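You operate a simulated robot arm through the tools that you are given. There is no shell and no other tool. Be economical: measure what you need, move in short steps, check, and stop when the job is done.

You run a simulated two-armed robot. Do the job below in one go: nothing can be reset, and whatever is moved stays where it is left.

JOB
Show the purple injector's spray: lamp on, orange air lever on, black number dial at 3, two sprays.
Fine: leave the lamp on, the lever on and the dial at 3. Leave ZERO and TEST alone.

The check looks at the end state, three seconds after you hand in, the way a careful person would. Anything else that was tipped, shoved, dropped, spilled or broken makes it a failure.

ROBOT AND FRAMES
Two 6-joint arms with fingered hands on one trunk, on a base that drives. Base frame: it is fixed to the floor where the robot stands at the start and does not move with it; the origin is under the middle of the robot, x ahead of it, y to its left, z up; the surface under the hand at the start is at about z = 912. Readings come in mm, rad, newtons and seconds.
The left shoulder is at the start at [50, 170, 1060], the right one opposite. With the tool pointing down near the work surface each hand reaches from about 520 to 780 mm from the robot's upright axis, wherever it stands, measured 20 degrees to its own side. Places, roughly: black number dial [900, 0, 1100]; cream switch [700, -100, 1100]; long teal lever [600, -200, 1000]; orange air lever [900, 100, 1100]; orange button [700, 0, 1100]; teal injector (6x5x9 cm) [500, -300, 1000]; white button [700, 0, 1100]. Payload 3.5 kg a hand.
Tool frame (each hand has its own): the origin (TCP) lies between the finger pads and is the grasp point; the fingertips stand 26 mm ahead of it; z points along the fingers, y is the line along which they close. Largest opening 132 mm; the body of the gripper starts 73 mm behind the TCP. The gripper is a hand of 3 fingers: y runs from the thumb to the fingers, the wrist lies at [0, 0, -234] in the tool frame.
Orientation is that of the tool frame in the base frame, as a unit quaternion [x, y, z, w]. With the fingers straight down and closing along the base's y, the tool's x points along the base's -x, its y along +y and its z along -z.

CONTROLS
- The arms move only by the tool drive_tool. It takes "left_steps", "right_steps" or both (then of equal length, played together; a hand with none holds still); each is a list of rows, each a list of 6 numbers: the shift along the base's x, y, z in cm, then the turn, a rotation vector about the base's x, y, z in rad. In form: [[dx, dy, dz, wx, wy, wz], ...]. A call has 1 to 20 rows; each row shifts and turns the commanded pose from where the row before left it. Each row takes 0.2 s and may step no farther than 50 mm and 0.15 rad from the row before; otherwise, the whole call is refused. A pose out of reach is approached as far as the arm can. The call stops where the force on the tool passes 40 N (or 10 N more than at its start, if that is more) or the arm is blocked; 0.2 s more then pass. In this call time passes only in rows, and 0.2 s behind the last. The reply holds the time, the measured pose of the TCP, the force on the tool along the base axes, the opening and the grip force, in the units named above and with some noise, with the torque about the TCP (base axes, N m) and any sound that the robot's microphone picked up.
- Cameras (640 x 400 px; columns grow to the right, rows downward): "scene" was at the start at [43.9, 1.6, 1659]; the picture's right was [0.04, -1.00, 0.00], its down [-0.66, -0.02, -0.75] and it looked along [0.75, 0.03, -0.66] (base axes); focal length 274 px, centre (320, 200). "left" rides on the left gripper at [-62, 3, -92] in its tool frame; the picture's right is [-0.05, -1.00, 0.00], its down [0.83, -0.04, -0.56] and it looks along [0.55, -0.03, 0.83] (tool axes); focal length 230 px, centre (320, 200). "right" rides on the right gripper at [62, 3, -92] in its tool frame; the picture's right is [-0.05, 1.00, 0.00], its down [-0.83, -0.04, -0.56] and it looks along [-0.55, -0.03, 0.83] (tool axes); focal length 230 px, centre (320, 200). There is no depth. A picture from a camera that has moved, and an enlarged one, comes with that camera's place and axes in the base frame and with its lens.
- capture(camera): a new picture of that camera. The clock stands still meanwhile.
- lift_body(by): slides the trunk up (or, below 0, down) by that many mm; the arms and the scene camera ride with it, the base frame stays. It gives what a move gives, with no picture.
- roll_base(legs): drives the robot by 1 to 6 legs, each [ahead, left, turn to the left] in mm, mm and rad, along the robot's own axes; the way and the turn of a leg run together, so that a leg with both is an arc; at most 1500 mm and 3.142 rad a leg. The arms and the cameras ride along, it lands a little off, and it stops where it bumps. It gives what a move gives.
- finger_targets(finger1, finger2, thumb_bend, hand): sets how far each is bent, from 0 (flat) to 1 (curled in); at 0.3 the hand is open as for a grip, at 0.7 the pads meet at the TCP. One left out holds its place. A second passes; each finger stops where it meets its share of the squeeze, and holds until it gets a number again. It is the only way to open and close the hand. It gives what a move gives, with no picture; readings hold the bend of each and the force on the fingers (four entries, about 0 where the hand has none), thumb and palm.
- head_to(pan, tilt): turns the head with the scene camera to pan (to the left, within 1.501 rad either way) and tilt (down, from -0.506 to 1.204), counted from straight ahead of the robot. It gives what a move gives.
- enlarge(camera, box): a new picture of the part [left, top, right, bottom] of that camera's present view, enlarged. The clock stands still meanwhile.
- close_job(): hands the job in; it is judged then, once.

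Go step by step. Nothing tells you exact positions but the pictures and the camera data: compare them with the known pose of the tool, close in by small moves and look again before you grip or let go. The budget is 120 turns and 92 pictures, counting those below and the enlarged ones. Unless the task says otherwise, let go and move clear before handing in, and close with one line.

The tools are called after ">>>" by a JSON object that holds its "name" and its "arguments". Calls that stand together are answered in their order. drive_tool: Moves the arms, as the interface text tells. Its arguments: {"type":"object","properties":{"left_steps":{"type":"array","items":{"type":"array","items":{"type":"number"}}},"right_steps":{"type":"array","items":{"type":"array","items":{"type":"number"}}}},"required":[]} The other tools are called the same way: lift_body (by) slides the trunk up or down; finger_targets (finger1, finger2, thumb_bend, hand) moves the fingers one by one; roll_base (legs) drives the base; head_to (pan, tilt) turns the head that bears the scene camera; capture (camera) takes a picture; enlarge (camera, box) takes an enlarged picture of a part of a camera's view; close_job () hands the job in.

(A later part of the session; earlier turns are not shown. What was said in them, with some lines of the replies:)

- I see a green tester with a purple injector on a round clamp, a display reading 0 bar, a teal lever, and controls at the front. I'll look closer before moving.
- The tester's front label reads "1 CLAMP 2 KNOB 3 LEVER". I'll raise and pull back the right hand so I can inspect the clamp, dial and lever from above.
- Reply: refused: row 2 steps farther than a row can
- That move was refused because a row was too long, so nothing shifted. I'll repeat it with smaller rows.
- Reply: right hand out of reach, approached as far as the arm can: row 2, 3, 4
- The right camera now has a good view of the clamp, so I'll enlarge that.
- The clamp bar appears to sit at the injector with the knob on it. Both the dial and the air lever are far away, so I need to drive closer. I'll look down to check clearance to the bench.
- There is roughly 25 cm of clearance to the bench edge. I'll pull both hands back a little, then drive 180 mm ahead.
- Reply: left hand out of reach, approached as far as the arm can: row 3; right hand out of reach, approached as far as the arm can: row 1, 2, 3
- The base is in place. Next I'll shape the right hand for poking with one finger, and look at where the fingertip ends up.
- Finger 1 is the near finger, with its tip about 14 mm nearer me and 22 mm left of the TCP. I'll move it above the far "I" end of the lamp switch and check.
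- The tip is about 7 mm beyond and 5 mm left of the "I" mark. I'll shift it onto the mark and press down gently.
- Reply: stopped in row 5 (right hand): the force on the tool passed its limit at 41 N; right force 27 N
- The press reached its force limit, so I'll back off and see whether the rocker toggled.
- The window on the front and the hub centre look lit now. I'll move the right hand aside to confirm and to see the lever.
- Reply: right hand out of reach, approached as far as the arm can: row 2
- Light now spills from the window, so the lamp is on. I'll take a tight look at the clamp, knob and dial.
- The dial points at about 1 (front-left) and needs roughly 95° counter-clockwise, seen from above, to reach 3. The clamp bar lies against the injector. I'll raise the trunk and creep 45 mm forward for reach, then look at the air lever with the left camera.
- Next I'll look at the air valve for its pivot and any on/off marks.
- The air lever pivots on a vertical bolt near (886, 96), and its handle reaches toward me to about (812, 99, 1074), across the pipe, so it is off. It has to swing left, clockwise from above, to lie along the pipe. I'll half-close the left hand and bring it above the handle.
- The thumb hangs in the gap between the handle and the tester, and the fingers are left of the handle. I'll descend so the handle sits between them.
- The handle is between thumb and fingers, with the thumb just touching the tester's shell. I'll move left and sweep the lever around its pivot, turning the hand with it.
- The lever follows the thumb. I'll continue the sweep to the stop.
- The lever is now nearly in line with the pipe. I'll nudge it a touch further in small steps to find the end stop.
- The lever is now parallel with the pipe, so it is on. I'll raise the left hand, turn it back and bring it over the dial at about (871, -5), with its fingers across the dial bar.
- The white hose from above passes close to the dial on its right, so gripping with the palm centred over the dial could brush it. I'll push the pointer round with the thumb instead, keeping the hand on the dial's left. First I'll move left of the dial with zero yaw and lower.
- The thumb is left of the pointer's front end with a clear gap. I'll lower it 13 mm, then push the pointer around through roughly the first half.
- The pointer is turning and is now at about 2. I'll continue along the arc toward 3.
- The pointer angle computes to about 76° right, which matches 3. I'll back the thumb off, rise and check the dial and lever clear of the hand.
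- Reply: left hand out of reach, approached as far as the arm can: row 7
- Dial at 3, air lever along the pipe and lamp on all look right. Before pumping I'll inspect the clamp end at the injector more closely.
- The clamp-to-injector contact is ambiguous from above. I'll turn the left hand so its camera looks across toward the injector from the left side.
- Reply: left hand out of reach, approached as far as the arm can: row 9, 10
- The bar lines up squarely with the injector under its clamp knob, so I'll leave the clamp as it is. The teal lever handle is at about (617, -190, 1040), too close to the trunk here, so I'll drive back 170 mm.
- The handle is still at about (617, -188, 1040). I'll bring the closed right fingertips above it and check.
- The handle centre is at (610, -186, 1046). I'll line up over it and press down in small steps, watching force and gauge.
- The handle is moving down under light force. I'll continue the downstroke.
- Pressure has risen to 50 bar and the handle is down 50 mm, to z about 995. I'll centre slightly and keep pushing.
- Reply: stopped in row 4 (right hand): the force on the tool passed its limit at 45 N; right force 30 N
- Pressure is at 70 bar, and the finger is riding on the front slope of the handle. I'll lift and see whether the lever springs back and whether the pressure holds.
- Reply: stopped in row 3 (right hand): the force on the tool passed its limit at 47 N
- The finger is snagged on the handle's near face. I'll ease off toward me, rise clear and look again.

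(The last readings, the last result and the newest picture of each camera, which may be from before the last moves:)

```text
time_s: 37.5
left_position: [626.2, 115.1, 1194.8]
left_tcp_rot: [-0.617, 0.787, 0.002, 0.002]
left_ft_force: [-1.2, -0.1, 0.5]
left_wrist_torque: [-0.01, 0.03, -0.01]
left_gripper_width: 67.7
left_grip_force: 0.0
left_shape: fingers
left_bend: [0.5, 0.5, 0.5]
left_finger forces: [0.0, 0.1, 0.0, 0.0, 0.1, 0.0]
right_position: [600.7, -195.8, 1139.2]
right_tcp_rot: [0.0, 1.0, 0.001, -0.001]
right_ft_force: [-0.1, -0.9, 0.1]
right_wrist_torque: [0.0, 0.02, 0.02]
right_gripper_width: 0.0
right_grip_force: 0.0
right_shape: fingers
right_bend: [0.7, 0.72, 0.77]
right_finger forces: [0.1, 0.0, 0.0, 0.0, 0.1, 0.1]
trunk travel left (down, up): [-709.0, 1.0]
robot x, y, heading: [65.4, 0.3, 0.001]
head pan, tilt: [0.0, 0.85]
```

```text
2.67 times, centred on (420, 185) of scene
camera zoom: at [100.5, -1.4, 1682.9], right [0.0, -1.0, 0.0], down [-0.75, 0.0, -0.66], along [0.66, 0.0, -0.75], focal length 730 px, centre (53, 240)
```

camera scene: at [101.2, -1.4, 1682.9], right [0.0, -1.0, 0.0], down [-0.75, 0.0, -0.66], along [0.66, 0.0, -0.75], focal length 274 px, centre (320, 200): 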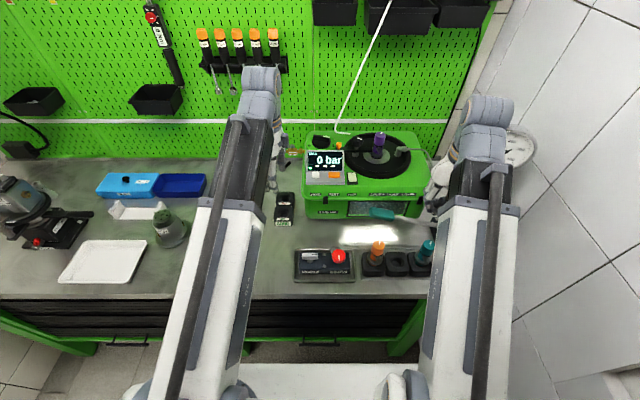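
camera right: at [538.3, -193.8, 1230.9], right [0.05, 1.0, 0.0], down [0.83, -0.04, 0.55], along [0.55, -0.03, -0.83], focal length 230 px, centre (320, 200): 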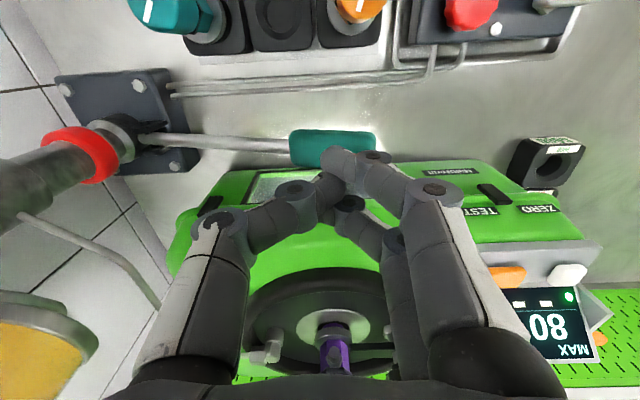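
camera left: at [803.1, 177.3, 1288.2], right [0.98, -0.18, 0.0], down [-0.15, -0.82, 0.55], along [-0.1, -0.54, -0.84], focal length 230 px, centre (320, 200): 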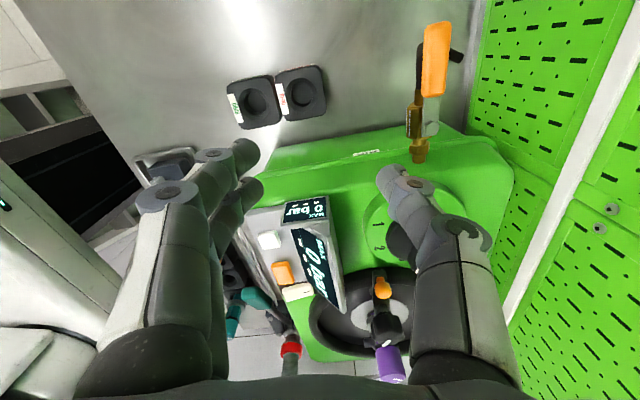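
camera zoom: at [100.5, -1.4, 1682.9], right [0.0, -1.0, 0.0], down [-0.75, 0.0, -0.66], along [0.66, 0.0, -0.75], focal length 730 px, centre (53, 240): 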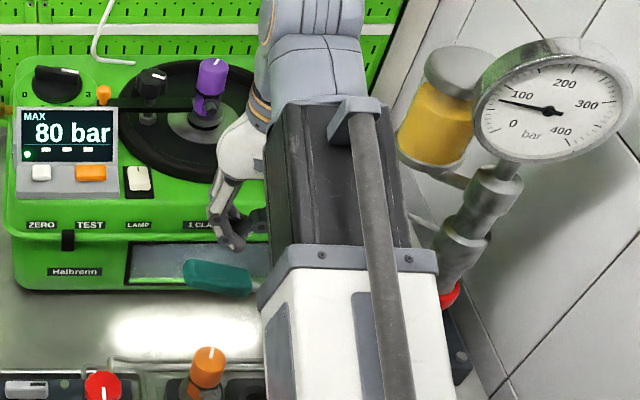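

The lever springs back up and pressure holds at 80 bar, so repeated strokes build it. For a steadier push I'll make a fist and turn it a quarter so the curled fingers cross the handle.

>>> {"name": "finger_targets", "arguments": {"hand": "right", "finger1": 1.0, "finger2": 1.0, "thumb_bend": 1.0}}

>>> {"name": "drive_tool", "arguments": {"right_steps": [[0, 0, 0, 0, 0, -0.15], [0, 0, 0, 0, 0, -0.15], [0, 0, 0, 0, 0, -0.15], [0, 0, 0, 0, 0, -0.15], [0, 0, 0, 0, 0, -0.15], [0.3, 0.5, 0, 0, 0, -0.15], [0.3, 0.5, 0, 0, 0, -0.15], [0.3, 0.5, 0, 0, 0, -0.15], [0.3, 0.5, 0, 0, 0, -0.15], [0, 0, 0, 0, 0, -0.15], [0, 0, 0, 0, 0, -0.07]]}}

>>> {"name": "capture", "arguments": {"camera": "right"}}

>>> {"name": "enlarge", "arguments": {"camera": "scene", "box": [300, 110, 540, 260]}}

```text
time_s: 38.5
left_position: [625.6, 114.9, 1195.7]
left_tcp_rot: [-0.618, 0.786, 0.001, 0.003]
left_ft_force: [-0.5, -0.3, 0.4]
left_wrist_torque: [0.02, 0.01, -0.03]
left_gripper_width: 67.6
left_grip_force: 0.0
left_shape: fingers
left_bend: [0.5, 0.5, 0.5]
left_finger forces: [0.0, 0.1, 0.1, 0.0, 0.0, 0.0]
right_position: [599.2, -197.0, 1137.6]
right_tcp_rot: [0.0, 1.0, 0.001, -0.002]
right_ft_force: [-0.4, 0.7, -0.6]
right_wrist_torque: [0.02, 0.05, 0.03]
right_gripper_width: 6.4
right_grip_force: 0.0
right_shape: fingers
right_bend: [0.86, 0.86, 0.91]
right_finger forces: [0.1, 0.1, 0.1, 0.1, 0.0, 0.0]
trunk travel left (down, up): [-709.0, 1.0]
robot x, y, heading: [60.4, -2.7, 0.003]
head pan, tilt: [0.0, 0.85]
```

```text
time_s: 40.9
left_position: [625.1, 114.8, 1195.0]
left_tcp_rot: [-0.618, 0.786, 0.002, 0.003]
left_ft_force: [-0.7, 0.3, -0.3]
left_wrist_torque: [-0.01, 0.0, -0.03]
left_gripper_width: 67.8
left_grip_force: 0.1
left_shape: fingers
left_bend: [0.5, 0.5, 0.5]
left_finger forces: [0.0, 0.0, 0.1, 0.0, 0.0, 0.1]
right_position: [612.3, -177.4, 1138.7]
right_tcp_rot: [0.707, 0.707, 0.002, -0.001]
right_ft_force: [0.2, -0.6, 1.0]
right_wrist_torque: [-0.03, 0.02, -0.03]
right_gripper_width: 6.1
right_grip_force: 0.1
right_shape: fingers
right_bend: [0.86, 0.86, 0.91]
right_finger forces: [0.0, 0.0, 0.0, 0.0, 0.0, 0.0]
trunk travel left (down, up): [-709.0, 1.0]
robot x, y, heading: [64.3, -3.2, 0.003]
head pan, tilt: [0.0, 0.85]
```

```text
26 pictures are left
camera right: at [614.8, -116.3, 1231.3], right [1.0, -0.05, 0.0], down [-0.04, -0.83, 0.55], along [-0.03, -0.55, -0.83], focal length 230 px, centre (320, 200)
```

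right: 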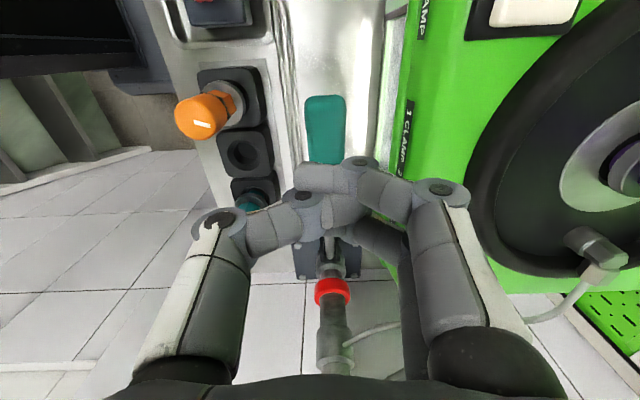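

```text
2.67 times, centred on (420, 185) of scene
camera zoom: at [100.6, -1.4, 1682.9], right [0.0, -1.0, 0.0], down [-0.75, 0.0, -0.66], along [0.66, 0.0, -0.75], focal length 730 px, centre (53, 240)
```

zoom: 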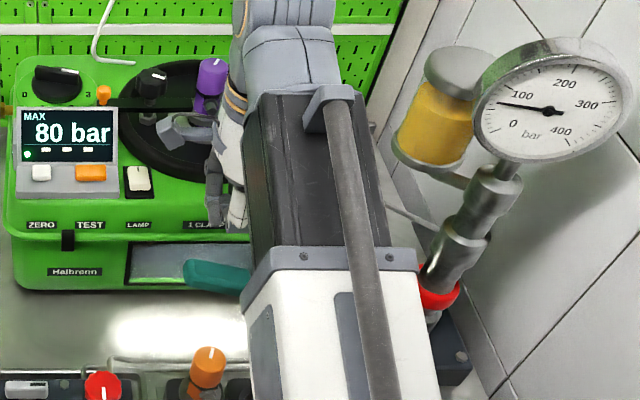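

The fist is aligned with the handle, with the fingers crossing it. I'll press through a full downstroke.

>>> {"name": "drive_tool", "arguments": {"right_steps": [[0.3, 0, -2, 0, 0, 0], [0, 0, -2, 0, 0, 0], [0, 0, -1.5, 0, 0, 0], [0, 0, -1.5, 0, 0, 0], [0, 0, -1.5, 0, 0, 0], [0, 0, -1.5, 0, 0, 0], [0, 0, -1, 0, 0, 0], [0, 0, -1, 0, 0, 0], [0, 0, -1, 0, 0, 0], [0, 0, -1, 0, 0, 0]]}}

>>> {"name": "enlarge", "arguments": {"camera": "scene", "box": [300, 110, 540, 260]}}

```text
time_s: 43.1
left_position: [625.2, 114.6, 1194.7]
left_tcp_rot: [-0.618, 0.786, 0.002, 0.002]
left_ft_force: [0.7, -0.8, 0.2]
left_wrist_torque: [0.0, 0.03, -0.04]
left_gripper_width: 67.9
left_grip_force: 0.0
left_shape: fingers
left_bend: [0.5, 0.5, 0.5]
left_finger forces: [0.0, 0.0, 0.1, 0.1, 0.0, 0.0]
right_position: [614.8, -176.9, 997.7]
right_tcp_rot: [0.707, 0.708, 0.002, -0.001]
right_ft_force: [-1.7, 1.0, 1.9]
right_wrist_torque: [0.03, 0.0, -0.06]
right_gripper_width: 6.5
right_grip_force: 0.0
right_shape: fingers
right_bend: [0.87, 0.87, 0.92]
right_finger forces: [0.0, 0.1, 0.0, 0.0, 0.0, 0.1]
trunk travel left (down, up): [-709.0, 1.0]
robot x, y, heading: [60.5, -0.9, 0.003]
head pan, tilt: [0.0, 0.85]
```

```text
2.67 times, centred on (420, 185) of scene
camera zoom: at [100.6, -1.4, 1682.9], right [0.0, -1.0, 0.0], down [-0.75, 0.0, -0.66], along [0.66, 0.0, -0.75], focal length 730 px, centre (53, 240)
```

zoom: 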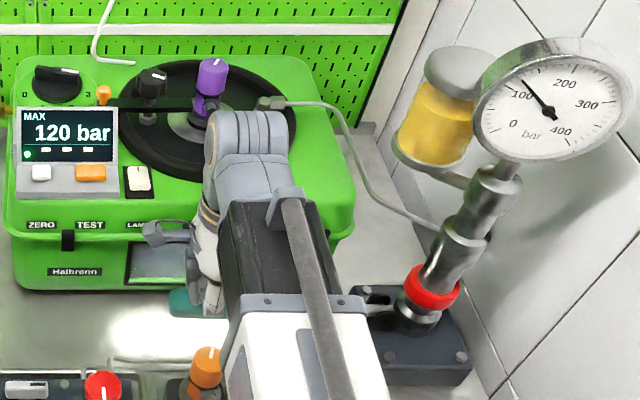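

It's smooth: 120 bar with almost no force on the hand. I'll go further down to find the bottom of the stroke, reading sounds.

>>> {"name": "drive_tool", "arguments": {"right_steps": [[0, -0.2, -1, 0, 0, 0], [0, -0.2, -1, 0, 0, 0], [0, -0.2, -1, 0, 0, 0]]}}

>>> {"name": "capture", "arguments": {"camera": "scene"}}

```text
time_s: 43.9
left_position: [623.3, 116.3, 1196.9]
left_tcp_rot: [-0.618, 0.786, 0.002, 0.002]
left_ft_force: [-0.2, -0.1, -0.4]
left_wrist_torque: [0.0, -0.01, -0.01]
left_gripper_width: 67.8
left_grip_force: 0.1
left_shape: fingers
left_bend: [0.5, 0.5, 0.5]
left_finger forces: [0.1, 0.0, 0.0, 0.0, 0.1, 0.0]
right_position: [614.8, -179.8, 979.0]
right_tcp_rot: [0.706, 0.709, 0.006, 0.002]
right_ft_force: [-11.0, 3.9, 27.5]
right_wrist_torque: [0.03, -0.3, 0.02]
right_gripper_width: 6.3
right_grip_force: 11.5
right_shape: fingers
right_bend: [0.91, 0.91, 0.92]
right_finger forces: [22.5, 0.0, 0.0, 0.1, 0.0, 0.0]
trunk travel left (down, up): [-709.0, 1.0]
robot x, y, heading: [60.0, 2.9, -0.001]
head pan, tilt: [0.0, 0.85]
stopped in row 3 (right hand): the force on the tool passed its limit at 48 N (the readings are from after the stop); the commanded pose is now the measured one
```

```text
23 pictures are left
camera scene: at [97.4, -0.8, 1683.3], right [0.0, -1.0, 0.0], down [-0.75, 0.0, -0.66], along [0.66, 0.0, -0.75], focal length 274 px, centre (320, 200)
```

scene: 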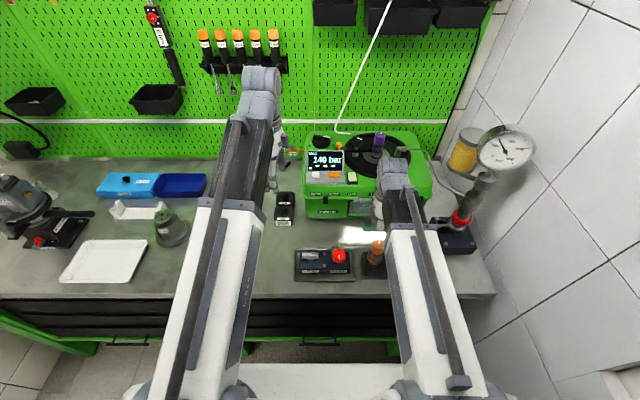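

140 bar, and the bottom stop is at about TCP z 980. I'll do the next stroke: up to let the lever return, then down again to 985.

>>> {"name": "drive_tool", "arguments": {"right_steps": [[0, 0.2, 2, 0, 0, 0], [0, 0.2, 2, 0, 0, 0], [0, 0.1, 2.5, 0, 0, 0], [0, 0, 2.5, 0, 0, 0], [0, 0, 0, 0, 0, 0], [0, 0, -1.5, 0, 0, 0], [0, 0, -1.5, 0, 0, 0], [0, 0, -1.5, 0, 0, 0], [0, 0, -1, 0, 0, 0], [0, 0, -1, 0, 0, 0], [0, -0.1, -1, 0, 0, 0], [0, -0.1, -0.8, 0, 0, 0]]}}

>>> {"name": "enlarge", "arguments": {"camera": "scene", "box": [300, 110, 540, 260]}}

```text
time_s: 46.5
left_position: [624.2, 115.7, 1195.4]
left_tcp_rot: [-0.618, 0.787, 0.001, 0.002]
left_ft_force: [0.1, 0.3, 1.0]
left_wrist_torque: [0.01, -0.02, 0.0]
left_gripper_width: 67.8
left_grip_force: 0.1
left_shape: fingers
left_bend: [0.5, 0.5, 0.5]
left_finger forces: [0.0, 0.0, 0.0, 0.1, 0.1, 0.0]
right_position: [615.8, -178.6, 982.2]
right_tcp_rot: [0.706, 0.708, 0.004, 0.0]
right_ft_force: [0.3, 1.7, 2.1]
right_wrist_torque: [-0.03, -0.04, -0.02]
right_gripper_width: 6.4
right_grip_force: 0.1
right_shape: fingers
right_bend: [0.91, 0.9, 0.92]
right_finger forces: [0.0, 0.1, 0.1, 0.0, 0.0, 0.0]
trunk travel left (down, up): [-709.0, 1.0]
robot x, y, heading: [59.9, -1.5, -0.0]
head pan, tilt: [0.0, 0.85]
```

```text
2.67 times, centred on (420, 185) of scene
camera zoom: at [100.6, -1.2, 1682.8], right [0.0, -1.0, 0.0], down [-0.75, 0.0, -0.66], along [0.66, 0.0, -0.75], focal length 730 px, centre (53, 240)
```

zoom: 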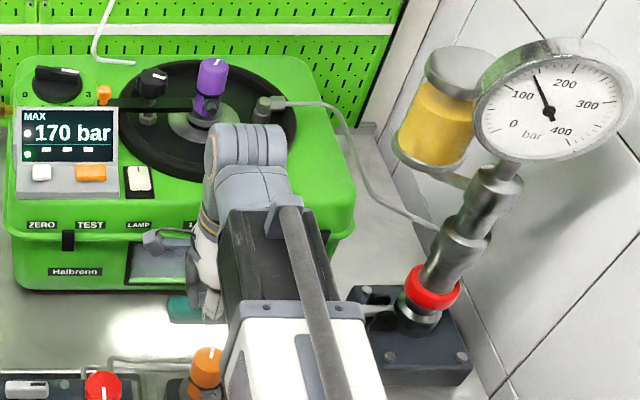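

MAX reads 170, the gauge has dropped to about 150, and a white dot has appeared on the display, which may mark a spray. I'll zoom in.

>>> {"name": "enlarge", "arguments": {"camera": "scene", "box": [302, 144, 350, 174]}}

>>> {"name": "capture", "arguments": {"camera": "right"}}

```text
13.33 times, centred on (326, 159) of scene
camera zoom: at [100.6, -1.2, 1682.8], right [0.0, -1.0, 0.0], down [-0.75, 0.0, -0.66], along [0.66, 0.0, -0.75], focal length 3652 px, centre (240, 747)
```

zoom: 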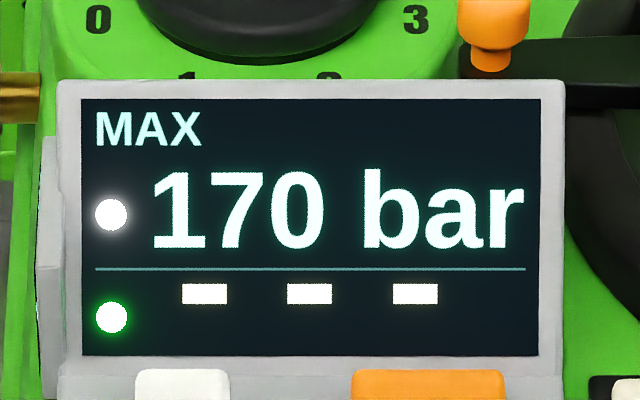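

```text
20 pictures are left
camera right: at [618.4, -118.0, 1074.4], right [1.0, -0.05, 0.01], down [-0.04, -0.83, 0.55], along [-0.02, -0.55, -0.83], focal length 230 px, centre (320, 200)
```

right: 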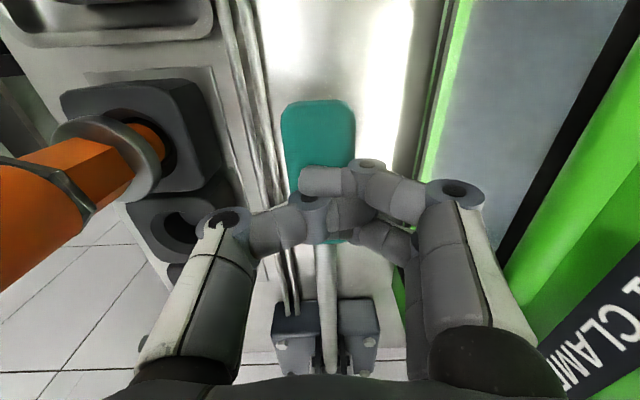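

A spray seems to have happened at 170 bar, since the gauge fell back to about 150. I'll let the lever up and check the indicator before the second spray stroke.

>>> {"name": "drive_tool", "arguments": {"right_steps": [[0, 0.1, 2, 0, 0, 0], [0, 0.1, 2, 0, 0, 0], [0, 0, 2.3, 0, 0, 0], [0, 0, 2, 0, 0, 0]]}}

>>> {"name": "enlarge", "arguments": {"camera": "scene", "box": [300, 110, 540, 260]}}

```text
time_s: 47.5
left_position: [625.7, 115.1, 1195.6]
left_tcp_rot: [-0.618, 0.787, 0.001, 0.003]
left_ft_force: [-0.7, -0.2, 0.3]
left_wrist_torque: [0.0, 0.0, -0.03]
left_gripper_width: 68.1
left_grip_force: 0.1
left_shape: fingers
left_bend: [0.5, 0.5, 0.5]
left_finger forces: [0.0, 0.1, 0.0, 0.1, 0.1, 0.0]
right_position: [617.4, -177.1, 1066.8]
right_tcp_rot: [0.706, 0.709, 0.005, 0.001]
right_ft_force: [0.5, -0.8, 0.1]
right_wrist_torque: [-0.01, 0.01, -0.01]
right_gripper_width: 6.5
right_grip_force: 0.0
right_shape: fingers
right_bend: [0.91, 0.9, 0.92]
right_finger forces: [0.0, 0.0, 0.0, 0.1, 0.1, 0.1]
trunk travel left (down, up): [-709.0, 1.0]
robot x, y, heading: [61.8, -2.2, -0.003]
head pan, tilt: [0.0, 0.85]
```

```text
2.67 times, centred on (420, 185) of scene
camera zoom: at [100.5, -1.3, 1682.9], right [0.0, -1.0, 0.0], down [-0.75, 0.0, -0.66], along [0.66, 0.0, -0.75], focal length 730 px, centre (53, 240)
```

zoom: 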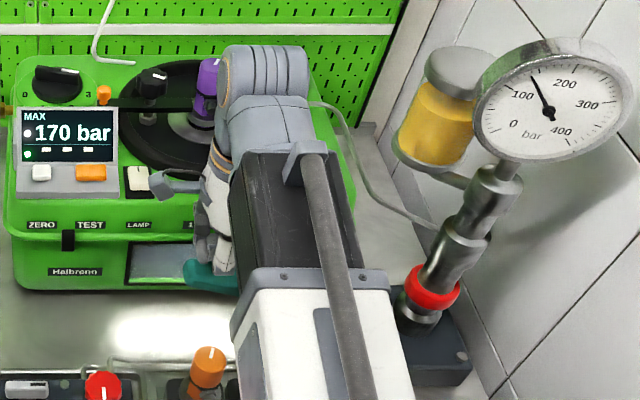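

The dot stays lit with the gauge at about 150, so it looks like a spray counter showing one. I'll make the second stroke in two parts so I don't over-spray.

>>> {"name": "drive_tool", "arguments": {"right_steps": [[0, 0, -1.5, 0, 0, 0], [0, 0, -1.5, 0, 0, 0], [0, 0, -1.2, 0, 0, 0], [0, 0, -1, 0, 0, 0]]}}

>>> {"name": "enlarge", "arguments": {"camera": "scene", "box": [300, 110, 540, 260]}}

```text
time_s: 48.5
left_position: [625.2, 114.1, 1195.7]
left_tcp_rot: [-0.618, 0.786, 0.002, 0.003]
left_ft_force: [-0.8, 1.1, -0.1]
left_wrist_torque: [-0.03, -0.03, -0.02]
left_gripper_width: 67.8
left_grip_force: 0.2
left_shape: fingers
left_bend: [0.5, 0.5, 0.5]
left_finger forces: [0.0, 0.0, 0.0, 0.0, 0.0, 0.0]
right_position: [616.4, -177.0, 1015.7]
right_tcp_rot: [0.706, 0.708, 0.004, 0.0]
right_ft_force: [-0.7, 1.1, 1.1]
right_wrist_torque: [0.03, 0.01, -0.01]
right_gripper_width: 6.3
right_grip_force: 0.1
right_shape: fingers
right_bend: [0.91, 0.9, 0.92]
right_finger forces: [0.1, 0.0, 0.0, 0.1, 0.0, 0.0]
trunk travel left (down, up): [-709.0, 1.0]
robot x, y, heading: [65.4, -0.9, -0.001]
head pan, tilt: [0.0, 0.85]
```

```text
2.67 times, centred on (420, 185) of scene
camera zoom: at [100.7, -1.4, 1682.8], right [0.0, -1.0, 0.0], down [-0.75, 0.0, -0.66], along [0.66, 0.0, -0.75], focal length 730 px, centre (53, 240)
```

zoom: 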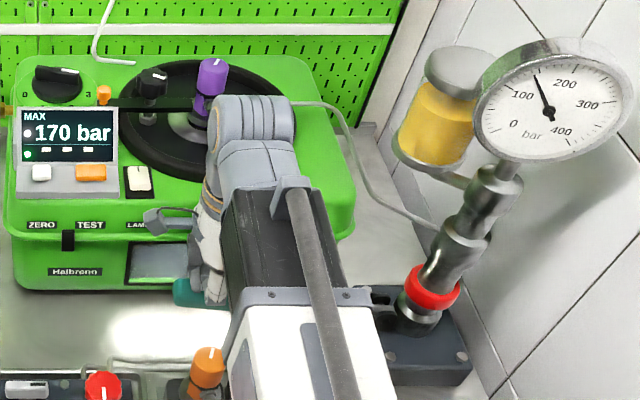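

No change in the count yet. I'll continue the stroke.

>>> {"name": "drive_tool", "arguments": {"right_steps": [[0, 0, -0.8, 0, 0, 0], [0, 0, -0.8, 0, 0, 0]]}}

>>> {"name": "enlarge", "arguments": {"camera": "scene", "box": [300, 110, 540, 260]}}

```text
time_s: 49.1
left_position: [625.1, 114.8, 1193.8]
left_tcp_rot: [-0.618, 0.786, 0.001, 0.001]
left_ft_force: [0.5, 0.5, -0.1]
left_wrist_torque: [0.03, -0.03, 0.02]
left_gripper_width: 68.0
left_grip_force: 0.0
left_shape: fingers
left_bend: [0.5, 0.5, 0.5]
left_finger forces: [0.0, 0.0, 0.1, 0.1, 0.0, 0.1]
right_position: [616.8, -176.0, 1000.0]
right_tcp_rot: [0.706, 0.708, 0.005, 0.001]
right_ft_force: [0.5, 0.4, 1.5]
right_wrist_torque: [0.05, 0.02, -0.01]
right_gripper_width: 6.4
right_grip_force: 0.1
right_shape: fingers
right_bend: [0.91, 0.9, 0.92]
right_finger forces: [0.1, 0.0, 0.0, 0.0, 0.0, 0.0]
trunk travel left (down, up): [-709.0, 1.0]
robot x, y, heading: [60.2, 0.1, 0.002]
head pan, tilt: [0.0, 0.85]
```

```text
2.67 times, centred on (420, 185) of scene
camera zoom: at [100.6, -1.3, 1682.9], right [0.0, -1.0, 0.0], down [-0.75, 0.0, -0.66], along [0.66, 0.0, -0.75], focal length 730 px, centre (53, 240)
```

zoom: 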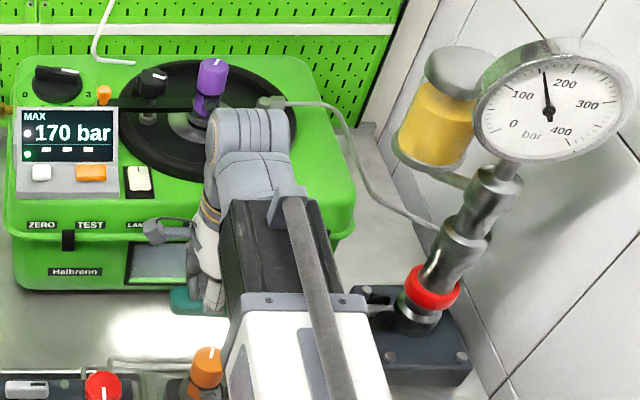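

Pressure is rising again, to about 165 on the gauge. I'll finish this stroke.

>>> {"name": "drive_tool", "arguments": {"right_steps": [[0, -0.1, -0.9, 0, 0, 0], [0, -0.1, -0.9, 0, 0, 0]]}}

>>> {"name": "enlarge", "arguments": {"camera": "scene", "box": [300, 110, 540, 260]}}

```text
time_s: 49.7
left_position: [625.1, 114.3, 1195.8]
left_tcp_rot: [-0.617, 0.787, 0.002, 0.002]
left_ft_force: [-0.1, -0.4, 0.1]
left_wrist_torque: [-0.01, 0.02, -0.01]
left_gripper_width: 67.7
left_grip_force: 0.1
left_shape: fingers
left_bend: [0.5, 0.5, 0.5]
left_finger forces: [0.1, 0.1, 0.0, 0.0, 0.0, 0.0]
right_position: [615.5, -178.5, 981.6]
right_tcp_rot: [0.706, 0.709, 0.004, 0.0]
right_ft_force: [-0.3, 0.4, 2.5]
right_wrist_torque: [-0.07, 0.0, 0.01]
right_gripper_width: 6.6
right_grip_force: 0.1
right_shape: fingers
right_bend: [0.91, 0.9, 0.92]
right_finger forces: [0.1, 0.0, 0.0, 0.0, 0.0, 0.0]
trunk travel left (down, up): [-709.0, 1.0]
robot x, y, heading: [58.5, 3.1, -0.003]
head pan, tilt: [0.0, 0.85]
```

```text
2.67 times, centred on (420, 185) of scene
camera zoom: at [100.6, -1.2, 1682.9], right [0.0, -1.0, 0.0], down [-0.75, 0.0, -0.66], along [0.66, 0.0, -0.75], focal length 730 px, centre (53, 240)
```

zoom: 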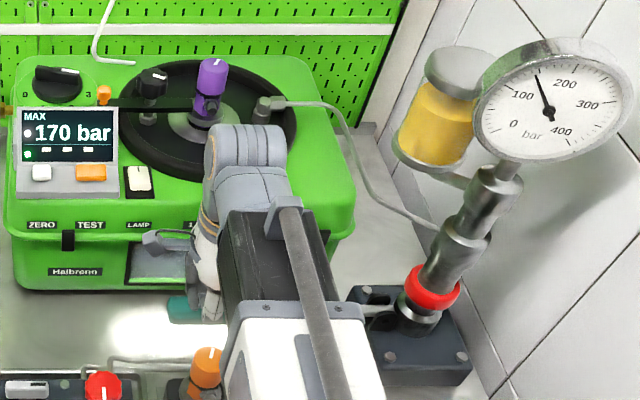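

The gauge fell back from about 165 to 150, which fits a second spray. I'll lift clear and zoom in on the display.

>>> {"name": "drive_tool", "arguments": {"right_steps": [[0, 0.1, 2, 0, 0, 0], [0, 0.1, 2, 0, 0, 0], [0, 0, 2.5, 0, 0, 0], [0, 0, 3, 0, 0, 0], [0, 0, 4, 0, 0, 0]]}}

>>> {"name": "enlarge", "arguments": {"camera": "scene", "box": [302, 144, 350, 174]}}

>>> {"name": "enlarge", "arguments": {"camera": "scene", "box": [270, 120, 430, 220]}}

```text
time_s: 50.9
left_position: [625.1, 115.7, 1194.8]
left_tcp_rot: [-0.617, 0.787, 0.002, 0.002]
left_ft_force: [0.1, -0.5, -0.5]
left_wrist_torque: [-0.02, -0.02, 0.01]
left_gripper_width: 67.9
left_grip_force: 0.0
left_shape: fingers
left_bend: [0.5, 0.5, 0.5]
left_finger forces: [0.0, 0.0, 0.0, 0.0, 0.1, 0.1]
right_position: [615.4, -176.3, 1116.3]
right_tcp_rot: [0.706, 0.708, 0.005, 0.001]
right_ft_force: [-0.4, 0.1, -0.3]
right_wrist_torque: [0.0, 0.0, 0.0]
right_gripper_width: 6.4
right_grip_force: 0.1
right_shape: fingers
right_bend: [0.91, 0.9, 0.92]
right_finger forces: [0.0, 0.0, 0.1, 0.0, 0.0, 0.0]
trunk travel left (down, up): [-709.0, 1.0]
robot x, y, heading: [61.6, -1.6, 0.001]
head pan, tilt: [0.0, 0.85]
```

```text
13.33 times, centred on (326, 159) of scene
camera zoom: at [100.4, -1.3, 1682.9], right [0.0, -1.0, 0.0], down [-0.75, 0.0, -0.66], along [0.66, 0.0, -0.75], focal length 3652 px, centre (240, 747)
```

zoom: 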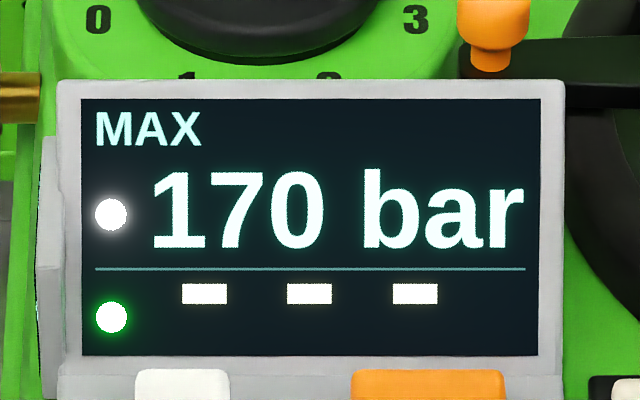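

```text
4.00 times, centred on (350, 170) of scene
camera zoom: at [100.4, -1.3, 1682.9], right [0.0, -1.0, 0.0], down [-0.75, 0.0, -0.66], along [0.66, 0.0, -0.75], focal length 1095 px, centre (200, 320)
```

zoom: 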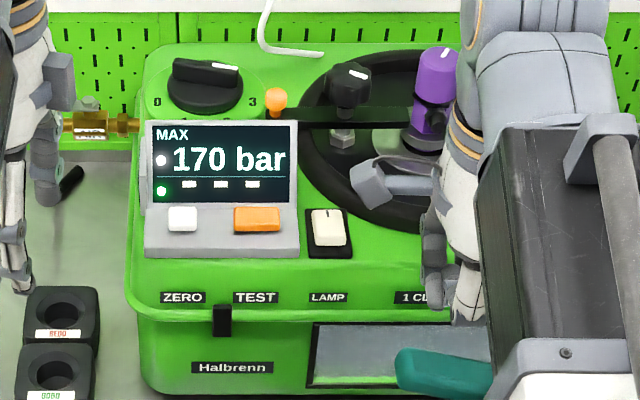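

The display holds MAX 170, and the gauge showed two separate pressure drops, so two sprays are done. I'll move the right hand clear and do a final check.

>>> {"name": "drive_tool", "arguments": {"right_steps": [[0, 0, 4, 0, 0, 0], [-2, -2, 2, 0, 0, 0], [-3, -2, 0, 0, 0, 0]], "left_steps": [[-2, 2, 0, 0, 0, 0], [-2, 2, 0, 0, 0, 0], [-2, 2, 0, 0, 0, 0]]}}

>>> {"name": "capture", "arguments": {"camera": "scene"}}

>>> {"name": "enlarge", "arguments": {"camera": "scene", "box": [270, 120, 550, 295]}}

```text
time_s: 51.7
left_position: [563.6, 176.7, 1198.5]
left_tcp_rot: [-0.617, 0.787, 0.002, 0.003]
left_ft_force: [-0.5, -1.0, -0.4]
left_wrist_torque: [0.0, 0.02, -0.01]
left_gripper_width: 67.8
left_grip_force: 0.1
left_shape: fingers
left_bend: [0.5, 0.5, 0.5]
left_finger forces: [0.0, 0.0, 0.1, 0.0, 0.0, 0.0]
right_position: [567.3, -214.9, 1170.9]
right_tcp_rot: [0.706, 0.708, 0.004, 0.001]
right_ft_force: [-0.2, -0.2, 0.9]
right_wrist_torque: [-0.01, -0.04, 0.04]
right_gripper_width: 6.1
right_grip_force: 0.1
right_shape: fingers
right_bend: [0.91, 0.9, 0.92]
right_finger forces: [0.1, 0.0, 0.0, 0.1, 0.0, 0.1]
trunk travel left (down, up): [-709.0, 1.0]
robot x, y, heading: [62.9, 0.9, 0.001]
head pan, tilt: [0.0, 0.85]
```

```text
13 pictures are left
camera scene: at [99.9, -1.3, 1682.9], right [0.0, -1.0, 0.0], down [-0.75, 0.0, -0.66], along [0.66, 0.0, -0.75], focal length 274 px, centre (320, 200)
```

scene: 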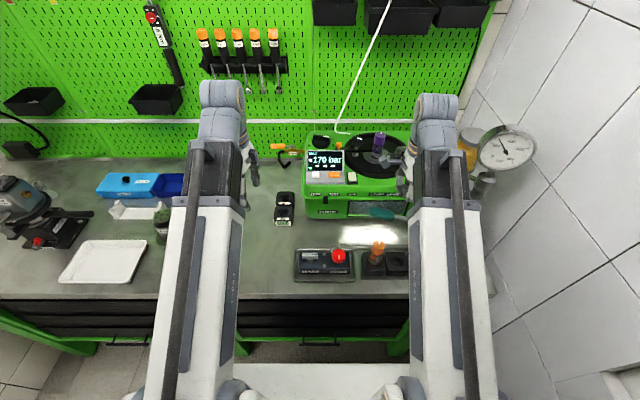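

```text
2.29 times, centred on (410, 208) of scene
camera zoom: at [99.9, -1.3, 1682.9], right [0.0, -1.0, 0.0], down [-0.75, 0.0, -0.66], along [0.66, 0.0, -0.75], focal length 626 px, centre (114, 183)
```

zoom: 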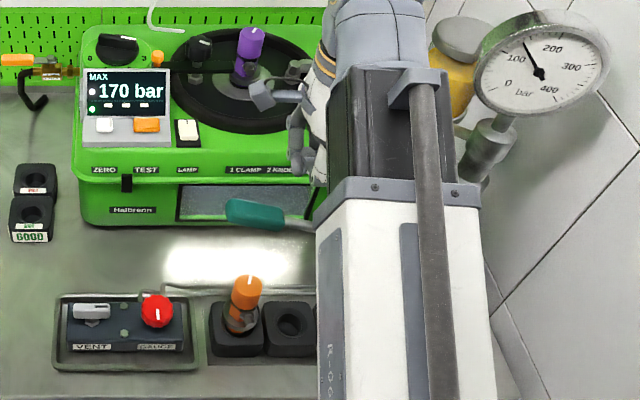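

The lamp is lit, the air lever lies along the pipe, the dial is at 3, both sprays are done, and nothing else looks disturbed. Both hands are clear, so I'm handing in.

>>> {"name": "close_job", "arguments": {}}

```text
The job is handed in.
```

I handed the job in with the lamp on, the orange air lever on and the black dial at 3. The purple injector sprayed twice at about 170 bar. I judged the sprays by two pressure drops on the gauge, not by seeing them directly. ZERO and TEST were not touched.
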